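You operate a simulated robot arm through the tools that you are given. There is no shell and no other tool.

You run a simulated robot arm. Do the job below in one go: nothing can be reset, and whatever is moved stays where it is left.

## Task
The spare outlet leaks: plug it with the green pin and bring the test block back over 100 bar.
Fine: water off, bleed open and zero on the display before the pin goes in; then bleed shut, water on, no leak.
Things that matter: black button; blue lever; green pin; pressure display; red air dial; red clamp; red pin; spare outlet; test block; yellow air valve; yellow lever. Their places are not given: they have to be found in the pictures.

It is judged by the outcome, as a careful person would: the job done as asked, and still so three seconds after it is handed in. It fails if anything else is knocked over, pushed out of place, dropped, spilled or broken.

## Robot
A 6-joint arm with a fingered hand, fixed in place. Base frame: the origin is at the foot of the arm, x ahead of it, y to its left, z up; the work surface is at about z = 0.9. Readings come in m, degrees, newtons and seconds.
With the tool pointing down near the work surface it reaches from about 0.32 to 0.9 m from the base axis. Its first joint turns from -166.0 to 166.0 degrees. Payload 5 kg.
The TCP is the grasp point between the finger pads, 0.036 m short of the fingertips. In the tool frame z runs along the fingers and y along their closing line. The gripper opens to 0.12 m. The gripper's body begins 0.042 m behind the TCP. The gripper is a hand of 4 fingers: y runs from the thumb to the fingers, the wrist lies at [-0.019, -0.123, -0.211] in the tool frame.
Orientation is that of the tool frame in the base frame, as [roll, pitch, yaw] about the fixed x, y, z axes, in that order (R = Rz(yaw) Ry(pitch) Rx(roll)). With the fingers straight down and the wrist toward the robot, the tool's x, y and z point along [0, 1, 0], [1, 0, 0] and [0, 0, -1] of the base frame.

## Interface
- The arm moves only by the tool drive_tool. Its argument "moves" is a list of rows, each a list of 6 numbers: the shift along the tool's x, y, z in cm, then the turn, a rotation vector about the tool's x, y, z in degrees. In form: [[x, y, z, rx, ry, rz], ...]. A call has 1 to 20 rows; each row shifts and turns the commanded pose from where the row before left it, along the tool's axes as they then stand. Each row takes 0.2 s and may step no farther than 0.05 m and 8.6 degrees from the row before; otherwise, the whole call is refused. Where a pose cannot be reached the arm comes as near as it can. A force on the tool above 40 N (or 10 N above the force at the start of the call, whichever is more), or a blocked arm, ends the call early, and 0.2 s more pass. In this call time passes only in rows, and 0.2 s behind the last. The reply holds the time, the measured pose of the TCP, the force on the tool along the base axes, the opening and the grip force, in the units named above and with some noise, with the torque about the TCP (base axes, N m) and any sound that the robot's microphone picked up.
- Cameras (640 x 400 px; columns grow to the right, rows downward): "scene" is fixed at [0.3859, -0.4948, 1.708]; the picture's right is [-0.67, -0.74, 0.00], its down [-0.73, 0.67, -0.11] and it looks along [0.08, -0.08, -0.99] (base axes); focal length 353 px, centre (320, 200). "wrist" rides on the gripper at [0.073, -0.101, -0.142] in the tool frame; the picture's right is [-0.79, 0.29, -0.54], its down [-0.56, -0.70, 0.44] and it looks along [-0.25, 0.65, 0.71] (tool axes); focal length 280 px, centre (320, 200).
- snapshot(camera): a new picture of that camera. The clock stands still meanwhile.
- lift_body(by): slides the trunk up (or, below 0, down) by that many m; the arm rides with it, the base frame stays. It gives what a move gives, with no picture.
- finger_targets(index, middle, ring, thumb_bend, thumb_turn): sets how far each is bent, from 0 (flat) to 1 (curled in); at 0.3 the hand is open as for a grip, at 0.7 the pads meet at the TCP. One left out holds its place. A second passes; each finger stops where it meets its share of the squeeze, and holds until it gets a number again. It is the only way to open and close the hand. It gives what a move gives, with no picture; readings hold the bend of each and the force on the fingers (four entries, about 0 where the hand has none), thumb and palm. thumb_turn goes from beside the hand (0) to across from the fingers (1), as for a grip.
- probe_pixels(camera, pixels): for up to 12 pixels [column, row] of the newest picture of that camera ("zoom" is the newest enlarged one), the place [x, y, z] in the base frame of the surface seen there, good to about 0.003 m, but the place of the scene camera against the robot may be out by one fixed shift of up to 0.018 m in any direction. The clock stands still meanwhile.
- enlarge(camera, box): a new picture of the part [left, top, right, bottom] of that camera's present view, enlarged. The clock stands still meanwhile.
- job_done(): hands the job in; it is judged then, once.

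Open the gripper and draw the arm clear of the work before you hand the job in, unless the task says otherwise.

The tools are called after "Emit:" as a command line: name --pt "numbers of a row" for each row, then --argument value for the rest, lists and objects as JSON in quotes. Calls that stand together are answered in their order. drive_tool: Moves the arm, as the interface text tells. Its arguments: {"type":"object","properties":{"moves":{"type":"array"}},"required":["moves"]} The other tools are called the same way: lift_body (by) slides the trunk up or down; finger_targets (index, middle, ring, thumb_bend, thumb_turn) moves the fingers one by one; snapshot (camera) takes a picture; probe_pixels (camera, pixels) gives the place of the surface under pixels of a picture; enlarge (camera, box) takes an enlarged picture of a part of a camera's view; job_done () hands the job in.

At the start:

```text
t: 0.0
tcp_pos: [0.3609, -0.6167, 1.2411]
orientation: [179.9, -0.1, 90.0]
contact_force: [0.0, 0.1, 0.0]
wrist_torque: [-0.02, -0.03, 0.04]
width: 0.1197
grasp_force: 0.1
shape: jaw
bend: [0.3, 0.3, 0.3, 0.3, 0.98]
finger forces: [0.0, 0.1, 0.0, 0.0, 0.0, 0.1]
trunk travel left (down, up): [-0.725, 0.115]
```

scene: 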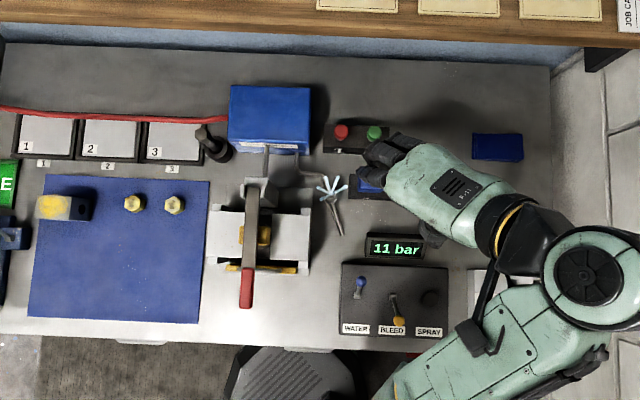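
wrist: 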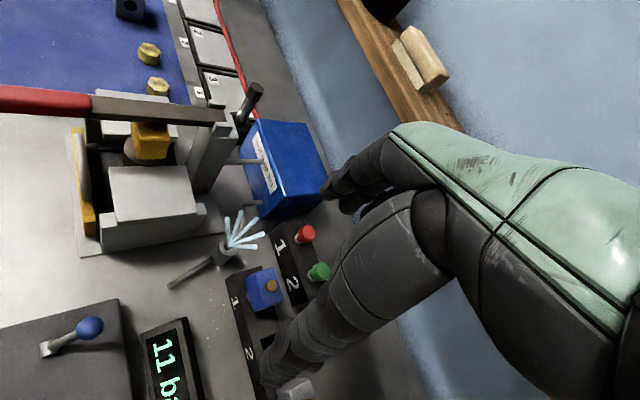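

The scene shows the test block near (260,240), the display "11 bar" at (393,247), blue lever at (360,285), yellow lever at (397,315), pins at (340,132) red and (374,132) green. I enlarge the parts to see the details.

Emit:
enlarge --camera "scene" --box '[320, 220, 480, 340]'

Emit:
enlarge --camera "scene" --box '[200, 80, 400, 220]'

Emit:
enlarge --camera "scene" --box '[190, 160, 370, 320]'

Emit:
enlarge --camera "wrist" --box '[140, 160, 360, 400]'

```text
3.33 times, centred on (400, 280) of scene
```

zoom: 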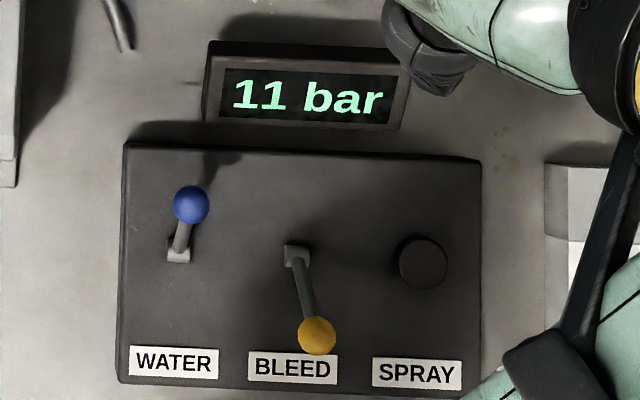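

```text
2.86 times, centred on (300, 150) of scene
```

zoom: 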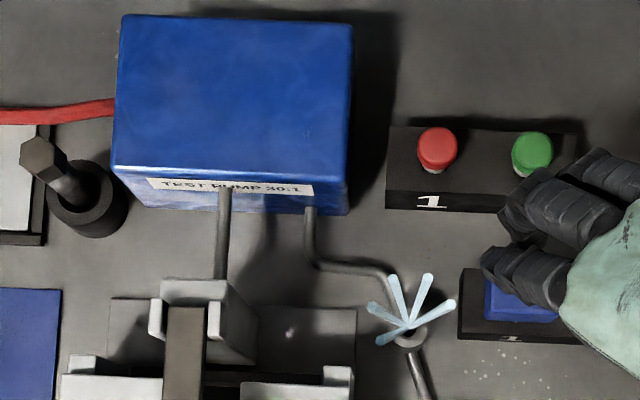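

```text
2.50 times, centred on (280, 240) of scene
```

zoom: 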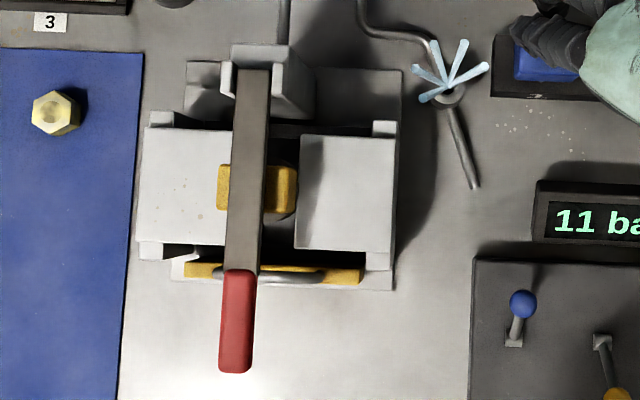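

```text
1.67 times, centred on (250, 280) of wrist
```

zoom: 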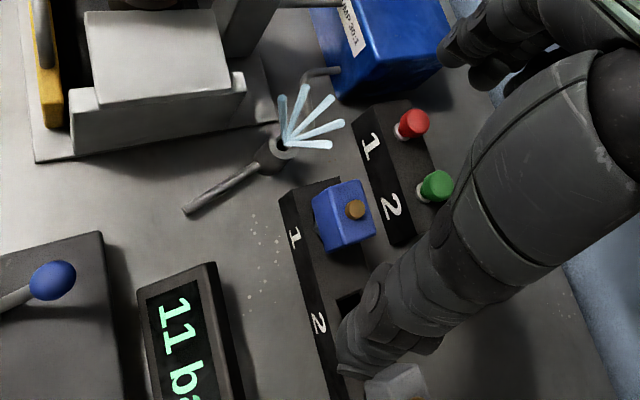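

The enlarged view shows the blue lever tilted to the back (water on), the yellow lever tilted to the front (bleed probably shut), the outlet fitting spraying at about scene (330,190), and red/green pins at (340,131) and (374,132). I probe their places.

Emit:
snapshot --camera "scene"

Emit:
probe_pixels --camera "scene" --pixels '[[360, 281], [357, 294], [400, 320], [394, 297], [430, 298], [341, 131], [374, 132], [330, 192], [340, 232], [335, 215], [345, 270], [393, 247]]'

Emit:
snapshot --camera "wrist"

Emit:
probe_pixels --camera "wrist" --pixels '[[305, 234], [319, 271], [225, 247], [172, 286], [90, 327], [46, 350], [264, 288], [297, 200], [290, 260], [312, 278], [204, 262], [270, 285]]'

```text
taken
```

scene: 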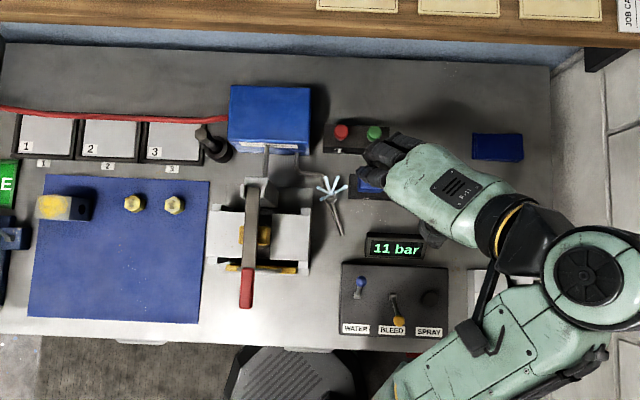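

```text
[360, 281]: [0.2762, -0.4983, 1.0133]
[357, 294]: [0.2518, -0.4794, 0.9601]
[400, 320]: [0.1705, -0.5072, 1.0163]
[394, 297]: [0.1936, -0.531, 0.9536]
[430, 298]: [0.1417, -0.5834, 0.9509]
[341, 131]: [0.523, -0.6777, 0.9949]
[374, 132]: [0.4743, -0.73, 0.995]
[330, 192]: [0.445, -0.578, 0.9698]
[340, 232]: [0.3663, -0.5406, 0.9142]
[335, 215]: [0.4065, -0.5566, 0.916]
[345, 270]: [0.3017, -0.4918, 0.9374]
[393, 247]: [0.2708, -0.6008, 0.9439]
```

```text
taken
```

wrist: 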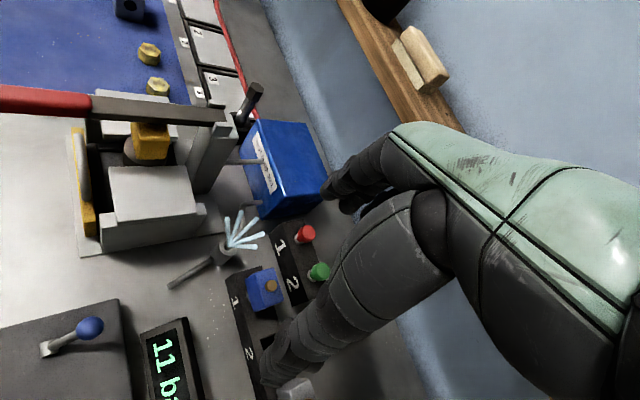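

```text
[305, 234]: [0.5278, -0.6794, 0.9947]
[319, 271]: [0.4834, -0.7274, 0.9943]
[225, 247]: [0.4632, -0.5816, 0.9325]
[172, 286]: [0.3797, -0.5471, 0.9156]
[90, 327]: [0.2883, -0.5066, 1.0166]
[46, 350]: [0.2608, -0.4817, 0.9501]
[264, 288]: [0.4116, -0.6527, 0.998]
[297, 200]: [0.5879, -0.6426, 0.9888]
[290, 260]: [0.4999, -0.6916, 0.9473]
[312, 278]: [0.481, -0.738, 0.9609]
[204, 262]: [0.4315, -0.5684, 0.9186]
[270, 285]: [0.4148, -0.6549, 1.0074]
```

The wrist view agrees with the scene view to about 1 cm (blue knob near (0.285,-0.506,1.015), outlet near (0.455,-0.58,0.96), green cap near (0.482,-0.728,0.995)). I zoom in on the hand and around the outlet before moving.

Emit:
enlarge --camera "wrist" --box '[240, 120, 480, 400]'

Emit:
enlarge --camera "wrist" --box '[160, 190, 280, 300]'

Emit:
enlarge --camera "scene" --box '[300, 160, 360, 240]'

Emit:
enlarge --camera "scene" --box '[0, 100, 120, 260]'

```text
1.43 times, centred on (360, 260) of wrist
```

zoom: 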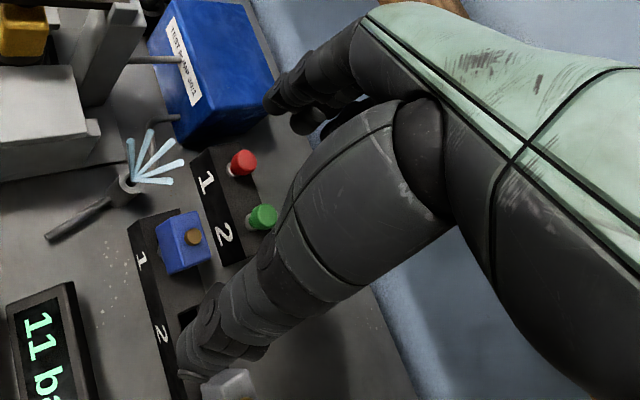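

```text
3.64 times, centred on (220, 245) of wrist
```

zoom: 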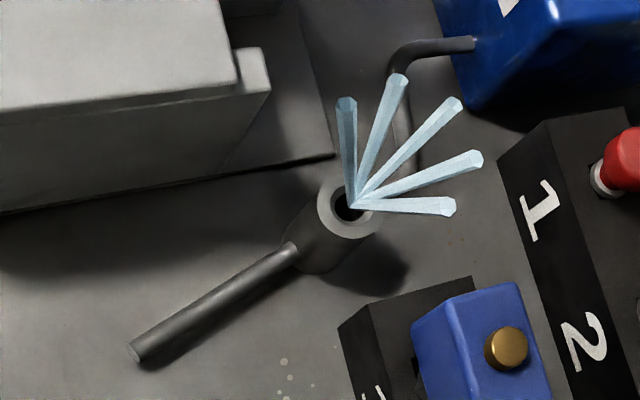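

```text
5.00 times, centred on (330, 200) of scene
```

zoom: 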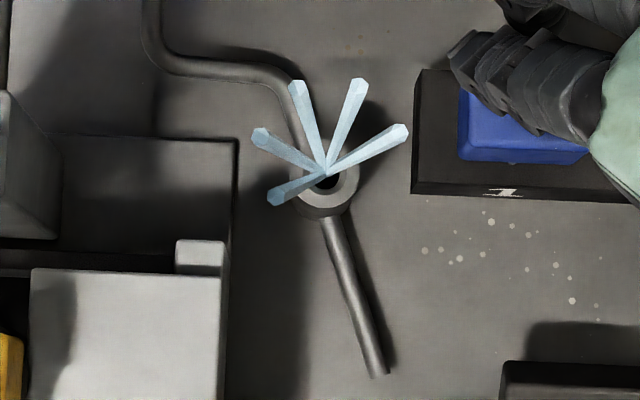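

```text
2.50 times, centred on (60, 180) of scene
```

zoom: 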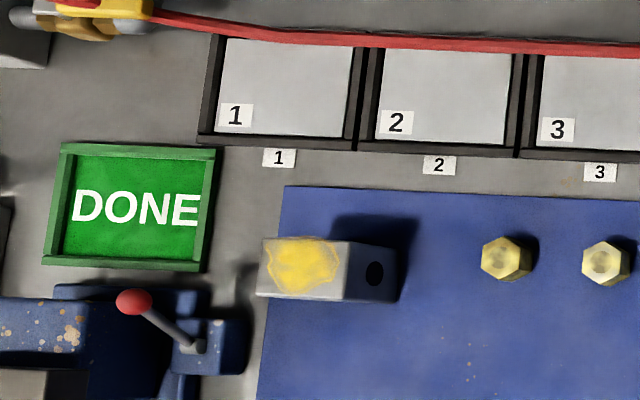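

The fitting is a vertical boss with its hole on top, spraying upward. Before moving I try the hand shape in free air: partly closing all fingers to see where the tips go.

Emit:
finger_targets --index 0.5 --middle 0.5 --ring 0.5 --thumb_bend 0.5 --thumb_turn 1.0

Emit:
snapshot --camera "wrist"

Emit:
snapshot --camera "scene"

```text
t: 1.0
tcp_pos: [0.3613, -0.6164, 1.24]
orientation: [-180.0, 0.0, 90.1]
contact_force: [-0.1, 0.5, -0.3]
wrist_torque: [0.02, -0.01, 0.01]
width: 0.065
grasp_force: 0.1
shape: fingers
bend: [0.5, 0.5, 0.5, 0.5, 1.0]
finger forces: [0.1, 0.0, 0.0, 0.0, 0.0, 0.0]
trunk travel left (down, up): [-0.725, 0.115]
```

```text
taken
```

wrist: 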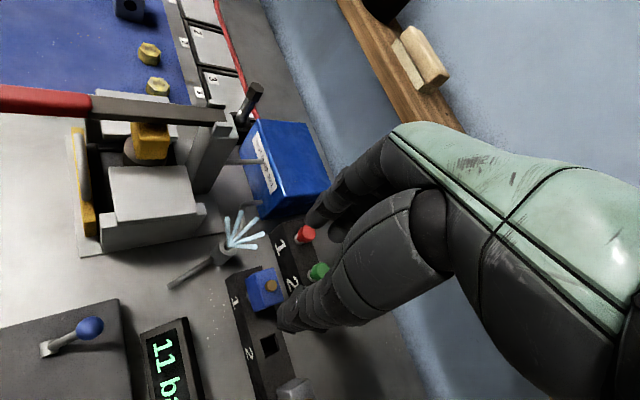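

```text
taken
```

scene: 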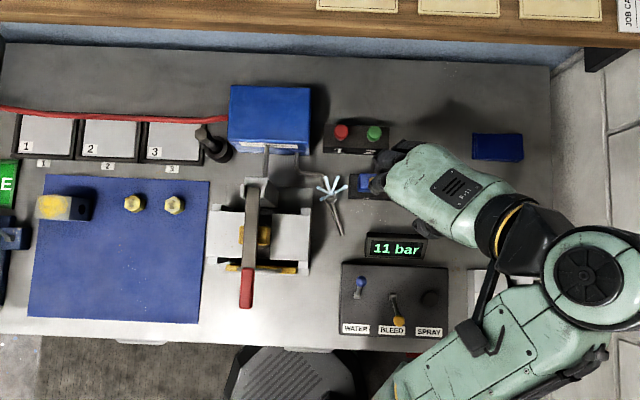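

With bend 0.5 the opening is 0.065; the index tip is near wrist pixel (318,215) and the thumb tip near (288,322). I probe those to learn the tip geometry.

Emit:
probe_pixels --camera "wrist" --pixels '[[314, 215], [322, 222], [345, 222], [340, 235], [284, 315], [290, 325], [300, 318], [330, 195], [352, 180], [320, 300], [370, 240], [330, 240]]'

Emit:
enlarge --camera "wrist" --box '[250, 150, 450, 350]'

Emit:
enlarge --camera "scene" --box '[320, 110, 460, 220]'

```text
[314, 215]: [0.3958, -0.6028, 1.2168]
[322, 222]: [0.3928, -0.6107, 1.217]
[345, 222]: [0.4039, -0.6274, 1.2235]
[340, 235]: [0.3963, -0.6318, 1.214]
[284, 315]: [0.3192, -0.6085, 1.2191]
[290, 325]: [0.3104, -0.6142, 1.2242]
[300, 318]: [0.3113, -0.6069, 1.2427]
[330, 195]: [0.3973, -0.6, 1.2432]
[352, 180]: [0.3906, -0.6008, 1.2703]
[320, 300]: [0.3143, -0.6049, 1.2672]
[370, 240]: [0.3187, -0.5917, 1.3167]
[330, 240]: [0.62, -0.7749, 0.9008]
```

```text
2.00 times, centred on (350, 250) of wrist
```

zoom: 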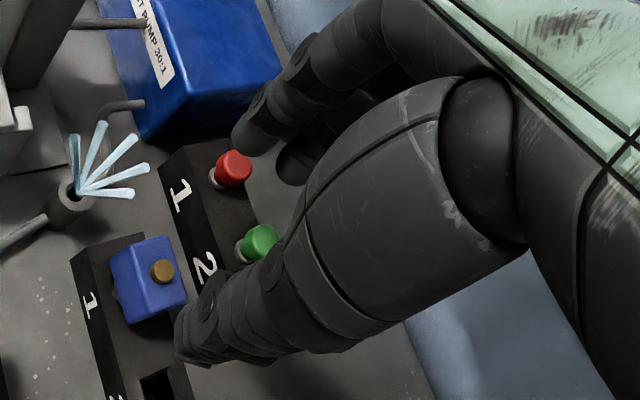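

```text
3.64 times, centred on (390, 165) of scene
```

zoom: 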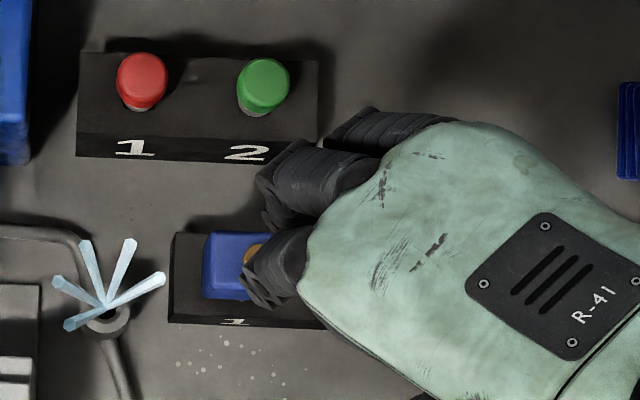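

Index tip sits at tool x≈+1.3 cm, middle ≈−1.3 cm, ring ≈−4 cm, thumb ≈0, so the ring finger would hang toward the neighbouring lever. I turn the hand so it lines up with the bench (about 42.6° about tool z), and move over the blue lever at height.

Emit:
drive_tool --pt "0 0 0 0 0 8.52" --pt "0 0 0 0 0 8.52" --pt "0 0 0 0 0 8.52" --pt "0 0 0 0 0 8.52" --pt "0 0 0 0 0 8.52" --pt "1.05 -4.3 0 0 0 0" --pt "1.05 -4.3 0 0 0 0" --pt "1.05 -4.3 0 0 0 0"

Emit:
finger_targets --ring 0.95

Emit:
snapshot --camera "wrist"

Emit:
snapshot --camera "scene"

```text
t: 2.8
tcp_pos: [0.3013, -0.5349, 1.2028]
orientation: [179.8, 0.1, 47.4]
contact_force: [-0.5, 0.6, -1.0]
wrist_torque: [0.0, 0.02, -0.02]
width: 0.0643
grasp_force: 0.1
shape: fingers
bend: [0.5, 0.5, 0.5, 0.5, 1.0]
finger forces: [0.0, 0.0, 0.0, 0.0, 0.1, 0.1]
out of reach, approached as far as the arm can: row 7, 8
trunk travel left (down, up): [-0.725, 0.115]
```

```text
t: 3.8
tcp_pos: [0.3015, -0.5354, 1.2026]
orientation: [179.8, -0.1, 47.4]
contact_force: [0.8, 0.4, 0.0]
wrist_torque: [0.0, 0.02, 0.02]
width: 0.0644
grasp_force: 0.1
shape: fingers
bend: [0.5, 0.5, 0.95, 0.5, 1.0]
finger forces: [0.1, 0.1, 0.0, 0.0, 0.1, 0.1]
trunk travel left (down, up): [-0.725, 0.115]
```

```text
taken
```

wrist: 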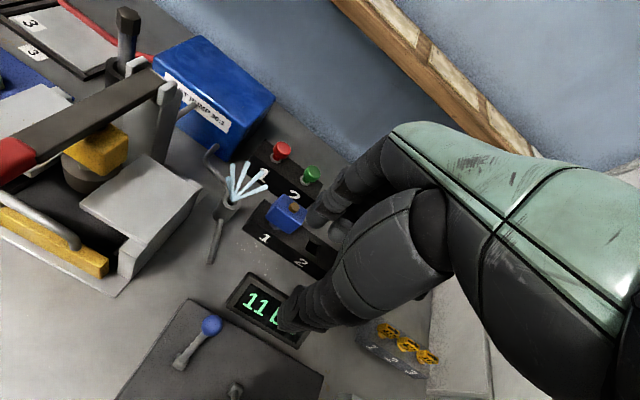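

```text
taken
```

scene: 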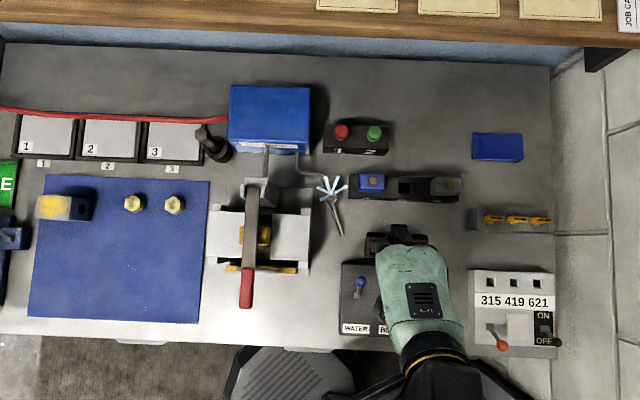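

The arm could not reach that high this close in and stopped at (0.301,-0.535,1.203). I step down 8 cm, which should bring the pose back into reach, and check where it stands.

Emit:
drive_tool --pt "0 0 4 0 0 0" --pt "0 0 4 0 0 0"

Emit:
snapshot --camera "wrist"

Emit:
snapshot --camera "scene"

```text
t: 4.4
tcp_pos: [0.3006, -0.536, 1.1267]
orientation: [179.9, 0.0, 47.4]
contact_force: [-0.3, 0.2, -0.2]
wrist_torque: [0.02, 0.03, -0.01]
width: 0.0645
grasp_force: 0.1
shape: fingers
bend: [0.5, 0.5, 0.95, 0.5, 1.0]
finger forces: [0.0, 0.1, 0.1, 0.0, 0.0, 0.0]
trunk travel left (down, up): [-0.725, 0.115]
```

```text
taken
```

wrist: 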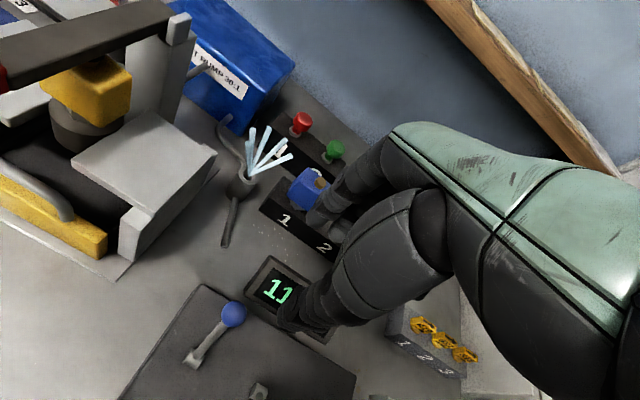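

```text
taken
```

scene: 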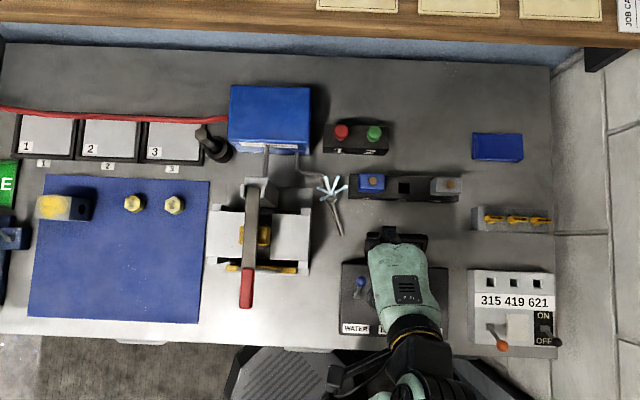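

The commanded pose follows the reached one, so I'm at (0.301,-0.536,1.127). The blue knob now shows at wrist pixel (232,314) and its slot at (193,358); I probe these and the scene equivalents for the camera offset.

Emit:
probe_pixels --camera "wrist" --pixels '[[232, 313], [226, 308], [238, 320], [232, 303], [232, 324], [194, 356], [210, 338], [202, 290], [258, 392], [280, 360], [160, 350], [285, 283]]'

Emit:
probe_pixels --camera "scene" --pixels '[[360, 282], [357, 281], [363, 282], [360, 279], [360, 286], [358, 293], [342, 264], [342, 330], [341, 131], [374, 132], [372, 182], [330, 190]]'

```text
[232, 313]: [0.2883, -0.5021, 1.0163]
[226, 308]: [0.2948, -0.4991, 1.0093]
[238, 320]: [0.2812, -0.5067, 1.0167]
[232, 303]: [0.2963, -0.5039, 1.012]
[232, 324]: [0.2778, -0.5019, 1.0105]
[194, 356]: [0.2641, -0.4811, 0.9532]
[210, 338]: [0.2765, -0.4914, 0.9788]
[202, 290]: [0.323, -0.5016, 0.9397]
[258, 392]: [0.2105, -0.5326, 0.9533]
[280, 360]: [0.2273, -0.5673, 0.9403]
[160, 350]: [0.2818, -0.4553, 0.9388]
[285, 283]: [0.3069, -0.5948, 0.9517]
```

```text
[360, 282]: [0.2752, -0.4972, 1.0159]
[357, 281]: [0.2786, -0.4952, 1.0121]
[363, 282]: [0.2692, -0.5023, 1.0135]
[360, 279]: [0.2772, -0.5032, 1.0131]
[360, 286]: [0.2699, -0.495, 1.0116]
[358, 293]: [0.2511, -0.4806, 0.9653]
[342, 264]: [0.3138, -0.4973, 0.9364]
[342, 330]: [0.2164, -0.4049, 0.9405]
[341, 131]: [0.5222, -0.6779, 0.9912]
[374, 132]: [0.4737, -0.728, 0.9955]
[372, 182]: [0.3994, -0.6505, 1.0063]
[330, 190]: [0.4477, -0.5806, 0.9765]
```

Averaging, the blue knob centre is about (0.287,-0.503,1.007) and the scene camera is off by about (+0.011,-0.004,+0.002). I shift the hand over the knob so it sits between thumb and fingers, still above it.

Emit:
drive_tool --pt "1.51 -3.23 0 0 0 0"

Emit:
snapshot --camera "wrist"

Emit:
snapshot --camera "scene"

```text
t: 4.8
tcp_pos: [0.2872, -0.5006, 1.1261]
orientation: [179.9, -0.1, 47.4]
contact_force: [-0.6, 1.0, 0.2]
wrist_torque: [-0.02, -0.03, 0.0]
width: 0.0645
grasp_force: 0.0
shape: fingers
bend: [0.5, 0.5, 0.95, 0.5, 1.0]
finger forces: [0.1, 0.0, 0.0, 0.1, 0.1, 0.0]
trunk travel left (down, up): [-0.725, 0.115]
```

```text
taken
```

wrist: 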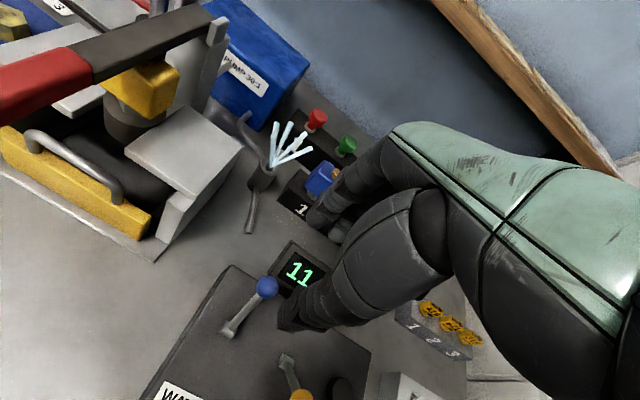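

```text
taken
```

scene: 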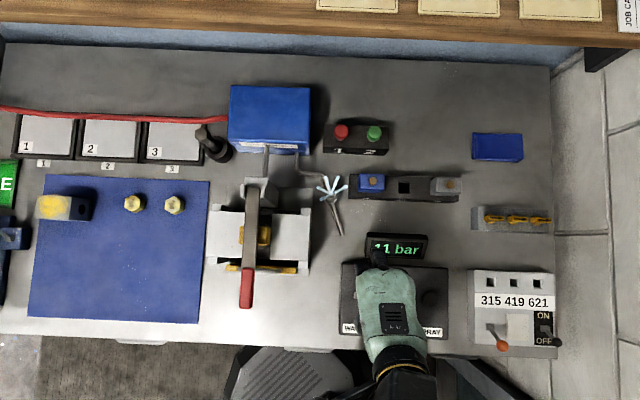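

The knob at wrist (266,287) matches the projection of the TCP axis (264,288), so it is straight below the grasp point. I lower the hand 10.4 cm so the knob is between the fingertips and thumb.

Emit:
drive_tool --pt "0 0 4 0 0 0" --pt "0 0 3.5 0 0 0" --pt "0 0 2.9 0 0 0"

Emit:
snapshot --camera "wrist"

Emit:
snapshot --camera "scene"

```text
t: 5.6
tcp_pos: [0.2877, -0.5037, 1.0212]
orientation: [180.0, -0.1, 47.4]
contact_force: [0.2, -0.2, 0.1]
wrist_torque: [0.01, -0.02, 0.02]
width: 0.0644
grasp_force: 0.1
shape: fingers
bend: [0.5, 0.5, 0.95, 0.5, 1.0]
finger forces: [0.1, 0.0, 0.1, 0.0, 0.0, 0.0]
trunk travel left (down, up): [-0.725, 0.115]
```

```text
taken
```

wrist: 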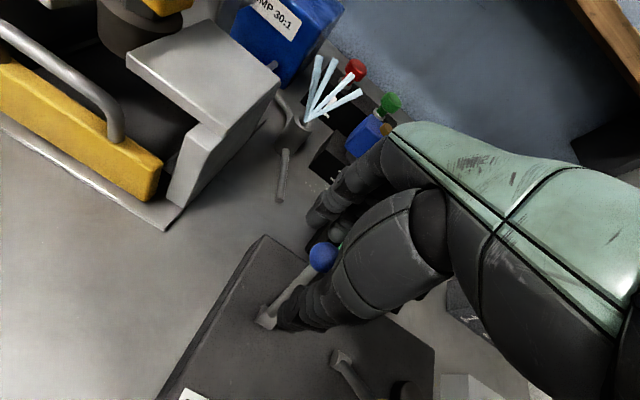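

```text
taken
```

scene: 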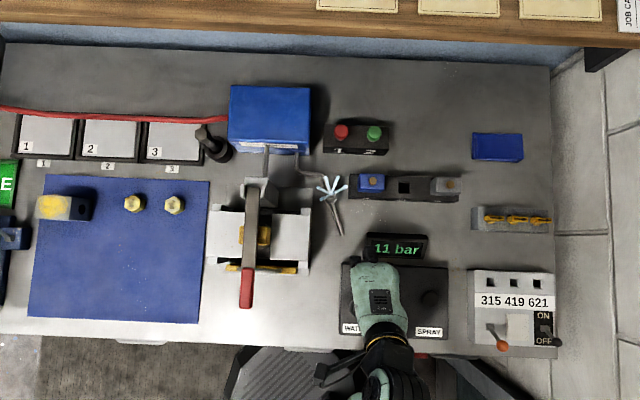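

The knob is now between thumb and fingers at wrist (323,257) with no contact. I draw the hand toward the front (−y of the tool) in small steps to pull the blue lever over.

Emit:
drive_tool --pt "0 -1.5 0 0 0 0" --pt "0 -1.0 0 0 0 0" --pt "0 -1.0 0 0 0 0" --pt "0 -1.0 0 0 0 0" --pt "0 -1.0 0 0 0 0"

Emit:
snapshot --camera "wrist"

Emit:
snapshot --camera "scene"

```text
t: 6.8
tcp_pos: [0.2453, -0.4643, 1.0202]
orientation: [-180.0, 0.1, 47.4]
contact_force: [-0.5, 0.5, -0.7]
wrist_torque: [0.01, -0.01, 0.0]
width: 0.0647
grasp_force: 0.0
shape: fingers
bend: [0.5, 0.5, 0.95, 0.5, 1.0]
finger forces: [0.0, 0.0, 0.0, 0.0, 0.1, 0.1]
trunk travel left (down, up): [-0.725, 0.115]
```

```text
taken
```

wrist: 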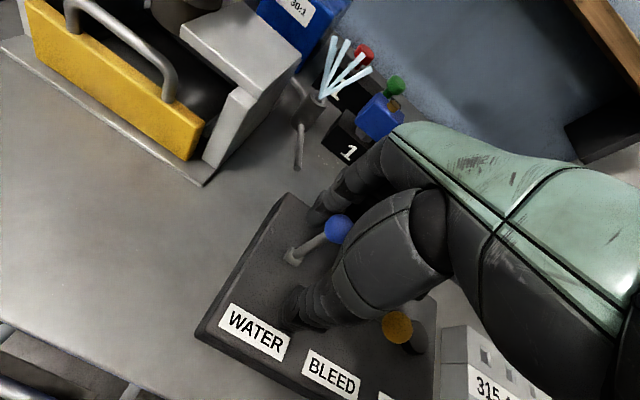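

```text
taken
```

scene: 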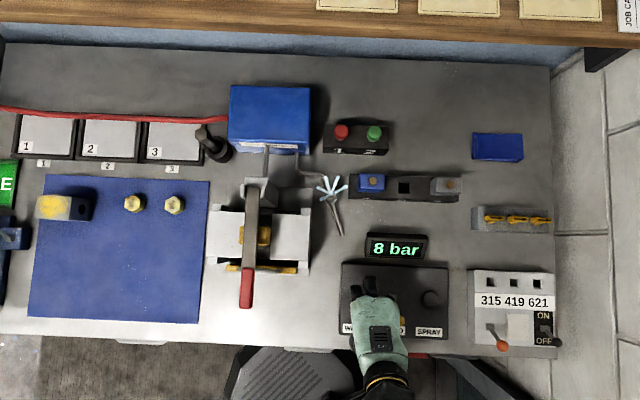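

The display fell to 8 bar and the blue knob (wrist (338,228)) has followed partway, still slightly to the back. I continue pulling toward the front by 3 cm.

Emit:
drive_tool --pt "0 -1.0 0 0 0 0" --pt "0 -1.0 0 0 0 0" --pt "0 -1.0 0 0 0 0"

Emit:
snapshot --camera "wrist"

Emit:
snapshot --camera "scene"

```text
t: 7.6
tcp_pos: [0.2253, -0.4464, 1.0217]
orientation: [-180.0, 0.0, 47.4]
contact_force: [-0.6, -0.9, 0.6]
wrist_torque: [0.03, 0.01, 0.0]
width: 0.0647
grasp_force: 0.0
shape: fingers
bend: [0.5, 0.5, 0.95, 0.5, 1.0]
finger forces: [0.0, 0.1, 0.0, 0.0, 0.1, 0.0]
trunk travel left (down, up): [-0.725, 0.115]
```

```text
taken
```

wrist: 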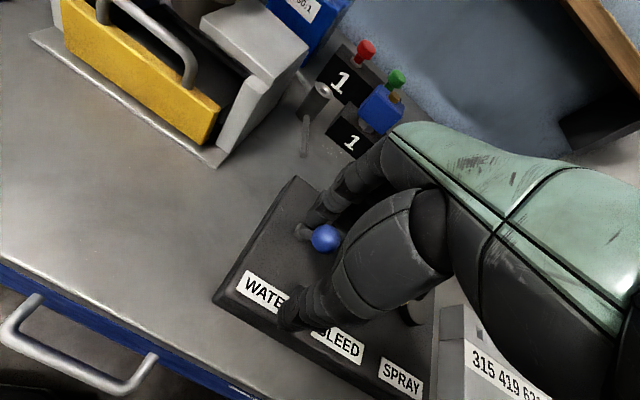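

```text
taken
```

scene: 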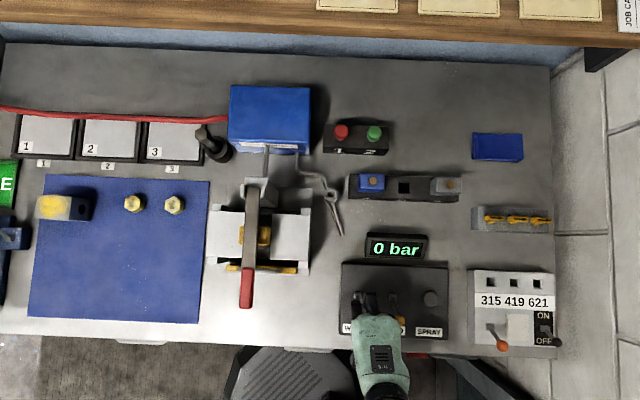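

Display reads 0 bar and the spray has stopped; the blue lever has gone over to the front. I lift the hand straight up 10 cm and look at both levers.

Emit:
drive_tool --pt "0 0 -3 0 0 0" --pt "0 0 -4 0 0 0" --pt "0 0 -3 0 0 0"

Emit:
snapshot --camera "wrist"

Emit:
enlarge --camera "scene" --box '[320, 220, 480, 340]'

```text
t: 8.4
tcp_pos: [0.2238, -0.4439, 1.1211]
orientation: [-180.0, 0.0, 47.5]
contact_force: [-0.8, 0.1, -0.4]
wrist_torque: [0.0, 0.01, -0.01]
width: 0.0647
grasp_force: 0.0
shape: fingers
bend: [0.5, 0.5, 0.95, 0.5, 1.0]
finger forces: [0.0, 0.1, 0.1, 0.0, 0.0, 0.0]
trunk travel left (down, up): [-0.725, 0.115]
```

```text
taken
```

wrist: 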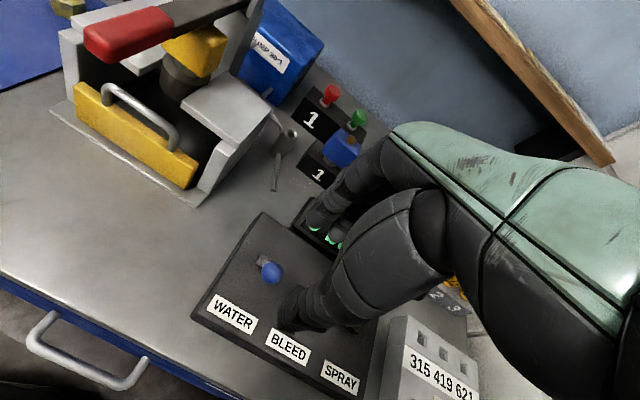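

```text
3.33 times, centred on (400, 280) of scene
```

zoom: 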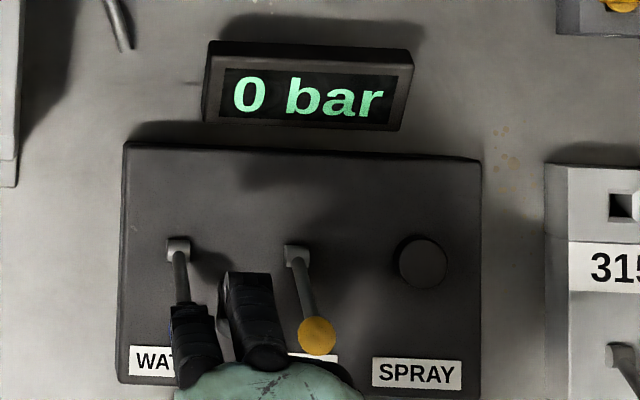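

Blue lever is now forward (off). The yellow knob shows in the zoom at (317,336) and its slot at (296,252); I probe those plus the blue knob in the wrist view.

Emit:
probe_pixels --camera "zoom" --pixels '[[317, 336], [317, 322], [317, 350], [304, 336], [331, 336], [296, 252], [306, 290], [422, 262]]'

Emit:
probe_pixels --camera "wrist" --pixels '[[271, 272], [264, 266], [232, 316], [290, 344], [340, 378]]'

```text
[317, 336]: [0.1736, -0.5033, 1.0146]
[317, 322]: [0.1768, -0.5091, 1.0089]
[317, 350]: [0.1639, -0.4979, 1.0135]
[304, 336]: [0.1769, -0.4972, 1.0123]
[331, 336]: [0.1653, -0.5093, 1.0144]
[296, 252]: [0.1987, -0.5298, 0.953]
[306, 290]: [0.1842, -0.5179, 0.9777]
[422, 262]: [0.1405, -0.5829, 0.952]
```

```text
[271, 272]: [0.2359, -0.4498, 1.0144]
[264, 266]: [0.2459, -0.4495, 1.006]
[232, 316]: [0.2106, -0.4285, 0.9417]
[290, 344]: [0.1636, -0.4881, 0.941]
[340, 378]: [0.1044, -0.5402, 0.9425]
```

Corrected for the camera offset the yellow knob centre is about (0.182,-0.508,1.007). I move over it at height (7.6 cm toward tool −x, 1.3 cm +y) and check alignment.

Emit:
drive_tool --pt "-3.78 0.63 0 0 0 0" --pt "-3.78 0.63 0 0 0 0"

Emit:
snapshot --camera "wrist"

Emit:
snapshot --camera "scene"

```text
t: 9.0
tcp_pos: [0.1811, -0.5093, 1.1207]
orientation: [-179.9, 0.0, 47.4]
contact_force: [-0.1, 0.1, 0.0]
wrist_torque: [0.03, -0.02, 0.0]
width: 0.0645
grasp_force: 0.0
shape: fingers
bend: [0.5, 0.5, 0.95, 0.5, 1.0]
finger forces: [0.1, 0.0, 0.0, 0.0, 0.1, 0.1]
trunk travel left (down, up): [-0.725, 0.115]
```

```text
taken
```

wrist: 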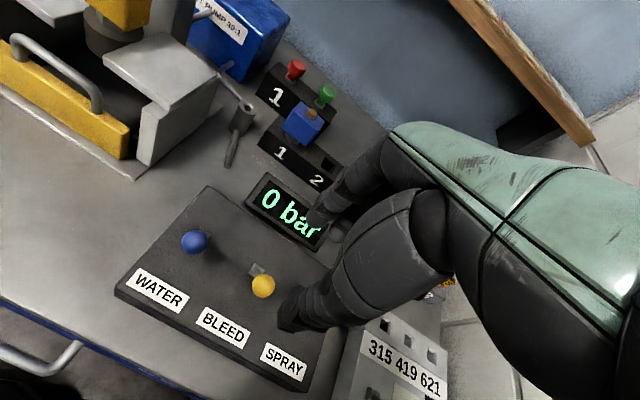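

```text
taken
```

scene: 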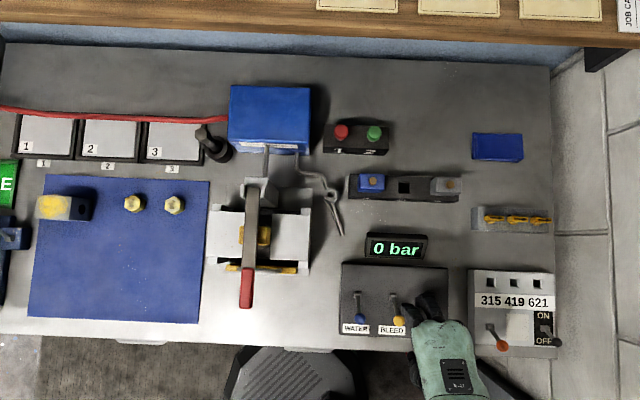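

The yellow knob at wrist (263,286) is right under the grasp axis (266,287). I lower 10 cm, then push toward the back (+y) so the thumb carries the lever over.

Emit:
drive_tool --pt "0 0 4 0 0 0" --pt "0 0 3.5 0 0 0" --pt "0 0 2.5 0 0 0"

Emit:
snapshot --camera "wrist"

```text
t: 9.8
tcp_pos: [0.1837, -0.5106, 1.0193]
orientation: [-180.0, 0.1, 47.4]
contact_force: [0.0, 0.3, 0.2]
wrist_torque: [0.0, 0.02, 0.0]
width: 0.0645
grasp_force: 0.0
shape: fingers
bend: [0.5, 0.5, 0.95, 0.5, 1.0]
finger forces: [0.0, 0.0, 0.0, 0.1, 0.1, 0.1]
trunk travel left (down, up): [-0.725, 0.115]
```

```text
taken
```

wrist: 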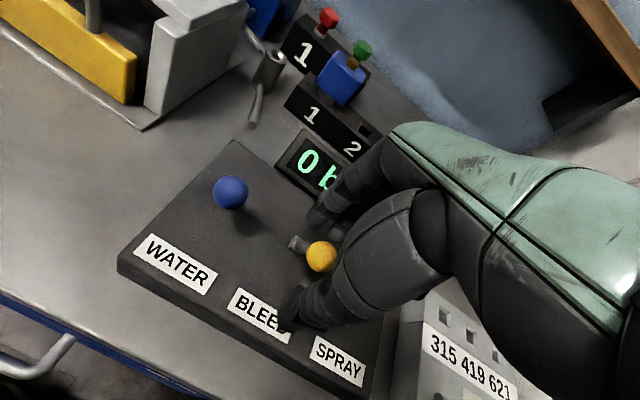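

Knob is between thumb and fingers at wrist (320,256). Before pushing back I check the height of the display box top that the fingers will pass over.

Emit:
snapshot --camera "scene"

Emit:
probe_pixels --camera "scene" --pixels '[[370, 235], [393, 236], [420, 237], [393, 240], [395, 258], [404, 187], [372, 178], [445, 184]]'

```text
taken
```

scene: 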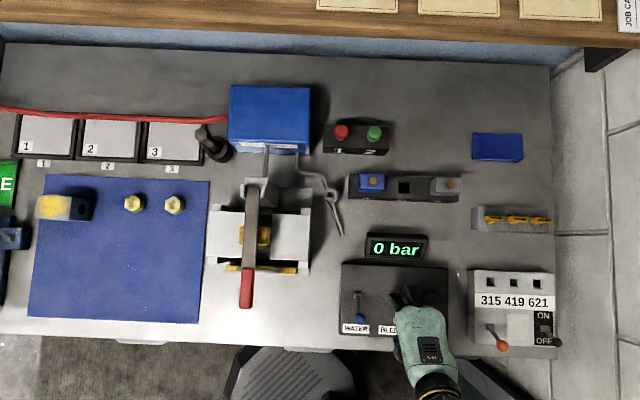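

```text
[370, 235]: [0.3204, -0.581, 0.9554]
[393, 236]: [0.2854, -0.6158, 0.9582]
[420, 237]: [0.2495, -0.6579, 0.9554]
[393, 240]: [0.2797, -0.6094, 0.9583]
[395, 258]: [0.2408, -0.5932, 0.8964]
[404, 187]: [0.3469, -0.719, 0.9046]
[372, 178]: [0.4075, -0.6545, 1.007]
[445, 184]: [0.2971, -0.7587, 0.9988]
```

The display top is about 0.96, below the fingertips at 0.983, so I push the lever to the back in small steps.

Emit:
drive_tool --pt "0 1.5 0 0 0 0" --pt "0 1.0 0 0 0 0" --pt "0 1.0 0 0 0 0" --pt "0 1.0 0 0 0 0" --pt "0 1.0 0 0 0 0" --pt "0 1.0 0 0 0 0"

Emit:
snapshot --camera "wrist"

Emit:
snapshot --camera "scene"

```text
t: 11.2
tcp_pos: [0.2328, -0.5552, 1.0193]
orientation: [180.0, 0.0, 47.4]
contact_force: [-0.1, 0.3, -0.4]
wrist_torque: [-0.01, -0.03, -0.01]
width: 0.0646
grasp_force: 0.0
shape: fingers
bend: [0.5, 0.5, 0.95, 0.5, 1.0]
finger forces: [0.0, 0.0, 0.0, 0.0, 0.1, 0.0]
trunk travel left (down, up): [-0.725, 0.115]
```

```text
taken
```

wrist: 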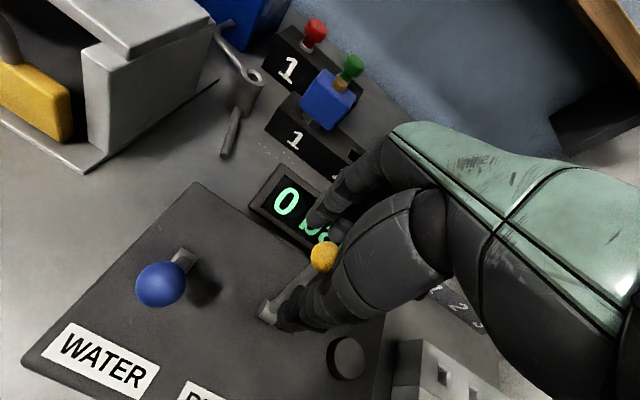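

```text
taken
```

scene: 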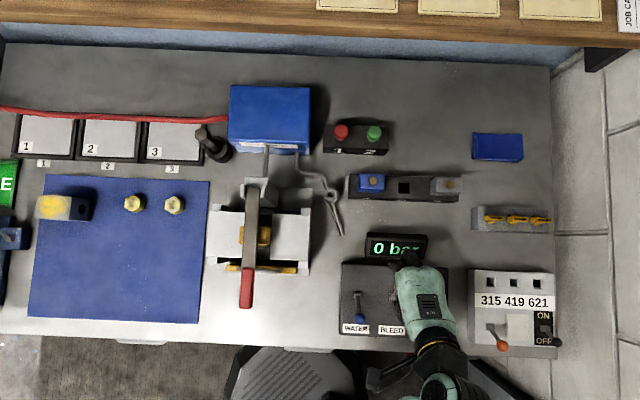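

The yellow lever has gone over: its stem runs from (268,312) to the knob at (323,257), tilted back. I lift off and look.

Emit:
drive_tool --pt "0 0 -3 0 0 0" --pt "0 0 -4 0 0 0" --pt "0 0 -3 0 0 0"

Emit:
snapshot --camera "wrist"

Emit:
enlarge --camera "scene" --box '[320, 220, 480, 340]'

```text
t: 12.0
tcp_pos: [0.2326, -0.5544, 1.1194]
orientation: [179.9, 0.0, 47.4]
contact_force: [-0.3, 0.0, -0.2]
wrist_torque: [0.02, 0.02, 0.01]
width: 0.0644
grasp_force: 0.1
shape: fingers
bend: [0.5, 0.5, 0.95, 0.5, 1.0]
finger forces: [0.0, 0.0, 0.0, 0.0, 0.0, 0.0]
trunk travel left (down, up): [-0.725, 0.115]
```

```text
taken
```

wrist: 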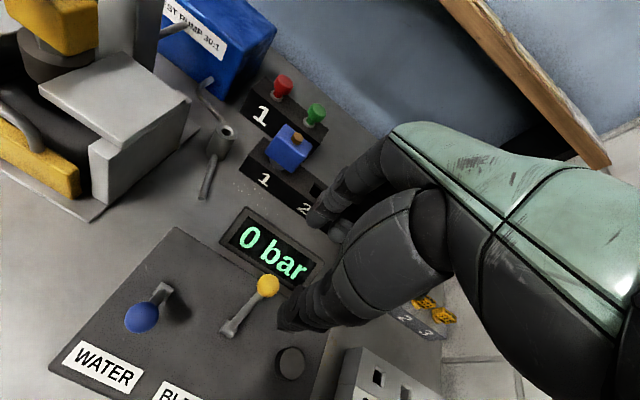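

```text
3.33 times, centred on (400, 280) of scene
```

zoom: 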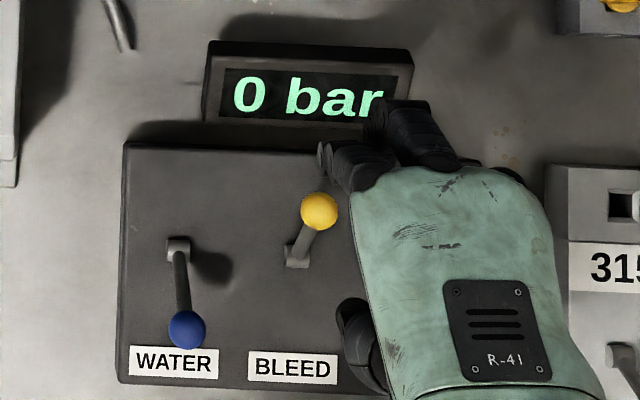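

Water is off (blue forward), bleed is open (yellow back), the display reads 0 bar. Now I travel toward the green pin at height, stopping about 10 cm short to measure it with the wrist camera.

Emit:
drive_tool --pt "0.82 4.0 0 0 0 0" --pt "0.82 4.0 0 0 0 0" --pt "0.82 4.0 -1 0 0 0" --pt "0.82 4.0 -1 0 0 0" --pt "0.82 4.0 -1 0 0 0"

Emit:
snapshot --camera "wrist"

Emit:
enlarge --camera "wrist" --box '[160, 150, 360, 320]'

Emit:
snapshot --camera "scene"

```text
t: 13.2
tcp_pos: [0.408, -0.6584, 1.149]
orientation: [-179.9, 0.0, 47.4]
contact_force: [0.2, 0.3, -0.7]
wrist_torque: [-0.04, 0.05, 0.0]
width: 0.0642
grasp_force: 0.0
shape: fingers
bend: [0.5, 0.5, 0.95, 0.5, 1.0]
finger forces: [0.0, 0.0, 0.1, 0.1, 0.0, 0.0]
trunk travel left (down, up): [-0.725, 0.115]
```

```text
taken
```

wrist: 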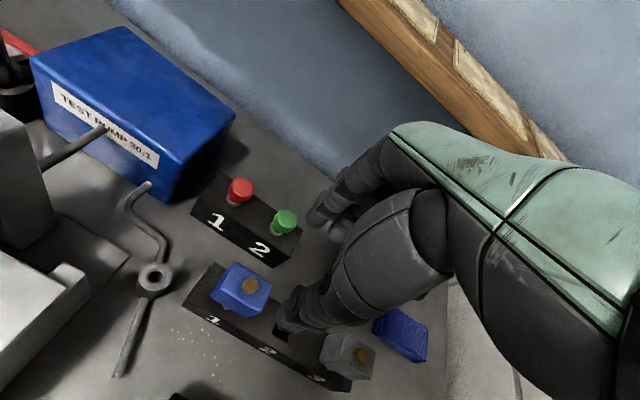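

```text
2.35 times, centred on (260, 235) of wrist
```

zoom: 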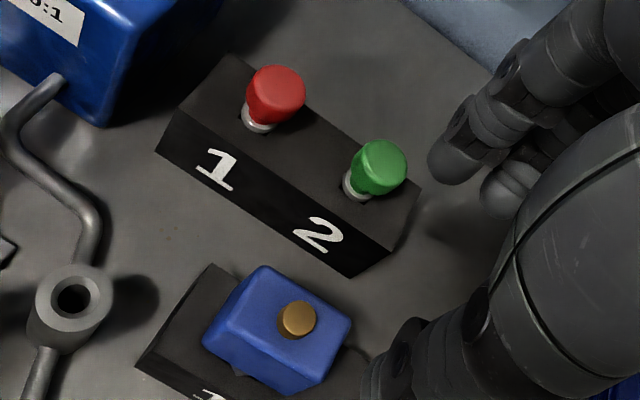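

```text
taken
```

scene: 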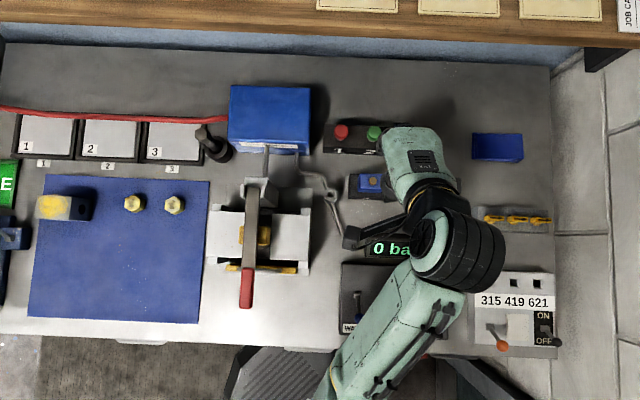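

Good view: the green cap is at zoom (381,165) with a metal collar at (356,187), and the outlet hole at zoom (73,300). I probe the pins, holder and outlet.

Emit:
probe_pixels --camera "zoom" --pixels '[[381, 155], [398, 160], [365, 155], [378, 182], [356, 187], [352, 195], [400, 205], [346, 240], [275, 85], [258, 118], [215, 90], [230, 130]]'

Emit:
probe_pixels --camera "zoom" --pixels '[[73, 272], [100, 285], [42, 285], [48, 312], [95, 315], [72, 318], [75, 298], [65, 345], [298, 310], [265, 270], [340, 320], [205, 345]]'

```text
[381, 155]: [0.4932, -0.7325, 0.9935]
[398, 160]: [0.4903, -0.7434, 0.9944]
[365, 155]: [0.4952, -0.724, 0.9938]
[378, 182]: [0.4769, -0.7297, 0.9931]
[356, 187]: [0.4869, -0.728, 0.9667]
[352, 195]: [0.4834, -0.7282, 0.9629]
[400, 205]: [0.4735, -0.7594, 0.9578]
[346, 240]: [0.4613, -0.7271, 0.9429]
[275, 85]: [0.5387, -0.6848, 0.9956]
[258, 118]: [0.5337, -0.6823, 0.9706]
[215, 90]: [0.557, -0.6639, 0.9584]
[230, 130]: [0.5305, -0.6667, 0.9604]
```

```text
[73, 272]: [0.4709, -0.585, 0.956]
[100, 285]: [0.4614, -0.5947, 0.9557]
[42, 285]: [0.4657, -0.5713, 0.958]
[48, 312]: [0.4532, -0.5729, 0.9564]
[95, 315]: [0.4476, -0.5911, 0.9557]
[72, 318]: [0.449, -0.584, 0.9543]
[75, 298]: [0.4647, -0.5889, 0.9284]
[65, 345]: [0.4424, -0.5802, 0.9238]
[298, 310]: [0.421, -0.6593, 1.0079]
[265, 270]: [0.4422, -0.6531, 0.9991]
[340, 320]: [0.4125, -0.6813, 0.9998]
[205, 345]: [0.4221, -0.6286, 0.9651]
```

The green cap top is at about (0.488,-0.734,0.994), collar bottom/holder top at about 0.960; the outlet rim is at about (0.4575,-0.584,0.956). I move 11 cm on along tool +y to stand over the green pin and check alignment.

Emit:
drive_tool --pt "-0.05 3.7 0 0 0 0" --pt "-0.05 3.7 0 0 0 0" --pt "-0.05 3.6 1 0 0 0"

Emit:
snapshot --camera "wrist"

Emit:
enlarge --camera "wrist" --box '[200, 220, 340, 350]'

Emit:
snapshot --camera "scene"

```text
t: 14.0
tcp_pos: [0.4869, -0.7351, 1.1377]
orientation: [-179.7, -0.1, 47.4]
contact_force: [-0.8, 0.9, -4.6]
wrist_torque: [-0.07, -0.1, -0.02]
width: 0.0643
grasp_force: 0.0
shape: fingers
bend: [0.5, 0.5, 0.95, 0.5, 1.0]
finger forces: [0.1, 0.0, 0.0, 0.0, 0.0, 0.0]
trunk travel left (down, up): [-0.725, 0.115]
```

```text
taken
```

wrist: 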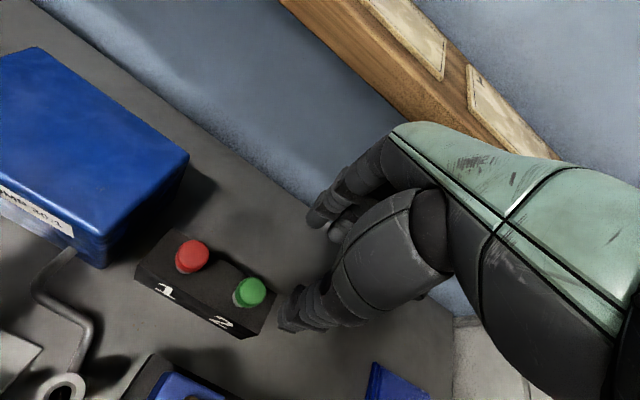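

```text
3.08 times, centred on (270, 285) of wrist
```

zoom: 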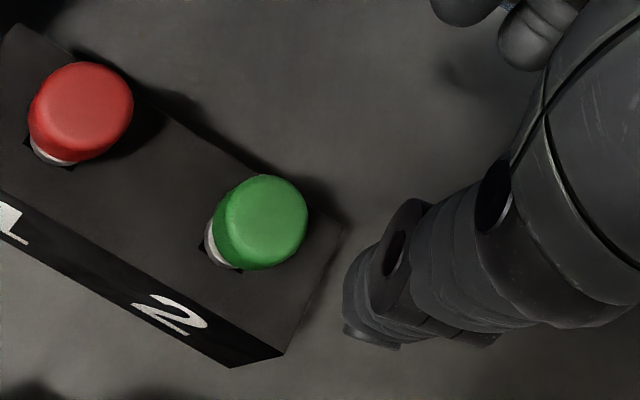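

```text
taken
```

scene: 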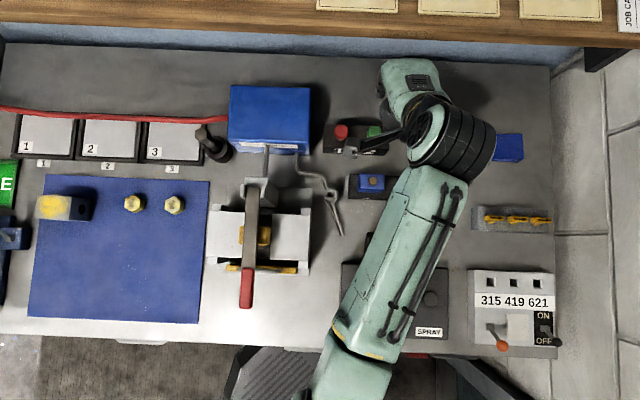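

Cap top centre appears at wrist (253,291) against the expected (254,294) for the TCP axis, so the pin sits about 2–3 mm off toward +x/+y. I probe the cap rim to confirm.

Emit:
probe_pixels --camera "zoom" --pixels '[[267, 218], [267, 182], [300, 215], [240, 220], [267, 250], [222, 235], [215, 245], [80, 100], [240, 300], [320, 235]]'

```text
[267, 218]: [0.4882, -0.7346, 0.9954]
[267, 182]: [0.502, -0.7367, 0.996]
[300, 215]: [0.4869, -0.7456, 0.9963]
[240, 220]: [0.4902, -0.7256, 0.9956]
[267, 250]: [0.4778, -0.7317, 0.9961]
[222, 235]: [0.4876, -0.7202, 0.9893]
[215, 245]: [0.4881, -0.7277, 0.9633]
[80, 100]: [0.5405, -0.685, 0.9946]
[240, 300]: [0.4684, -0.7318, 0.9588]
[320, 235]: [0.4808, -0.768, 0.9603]
```

The cap centre is (0.4885,-0.735), radius about 12.5 mm, top 0.995. I correct by about 1.5 mm and descend most of the way, then look.

Emit:
drive_tool --pt "0.18 0.13 2 0 0 0" --pt "0 0 4 0 0 0" --pt "0 0 4 0 0 0" --pt "0 0 2.2 0 0 0"

Emit:
snapshot --camera "wrist"

Emit:
enlarge --camera "wrist" --box '[220, 180, 400, 340]'

```text
t: 15.0
tcp_pos: [0.4822, -0.7254, 1.0224]
orientation: [180.0, 0.0, 47.3]
contact_force: [0.4, 0.5, 0.1]
wrist_torque: [0.01, 0.02, -0.02]
width: 0.0639
grasp_force: 0.1
shape: fingers
bend: [0.5, 0.5, 0.95, 0.5, 1.0]
finger forces: [0.0, 0.1, 0.0, 0.0, 0.0, 0.1]
out of reach, approached as far as the arm can: row 3, 4
trunk travel left (down, up): [-0.725, 0.115]
```

```text
taken
```

wrist: 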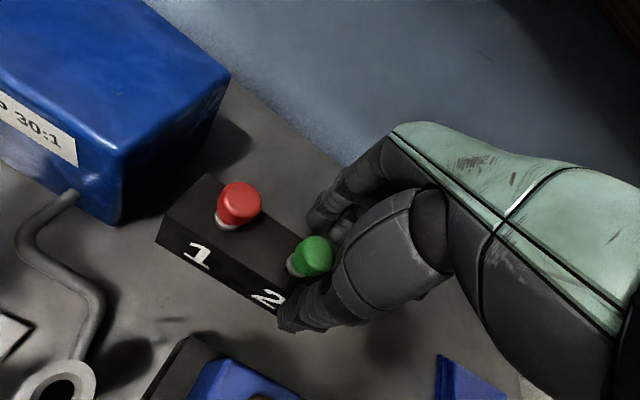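

```text
2.50 times, centred on (310, 260) of wrist
```

zoom: 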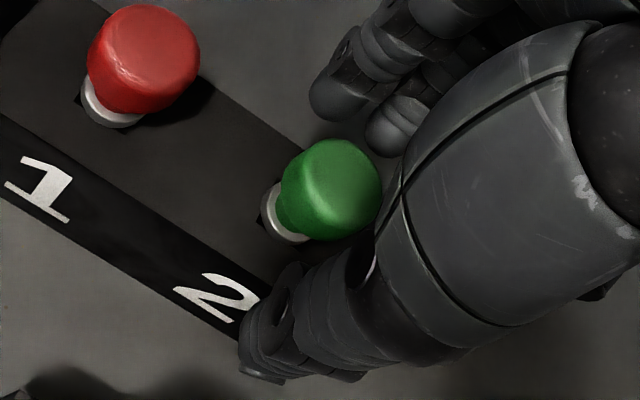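

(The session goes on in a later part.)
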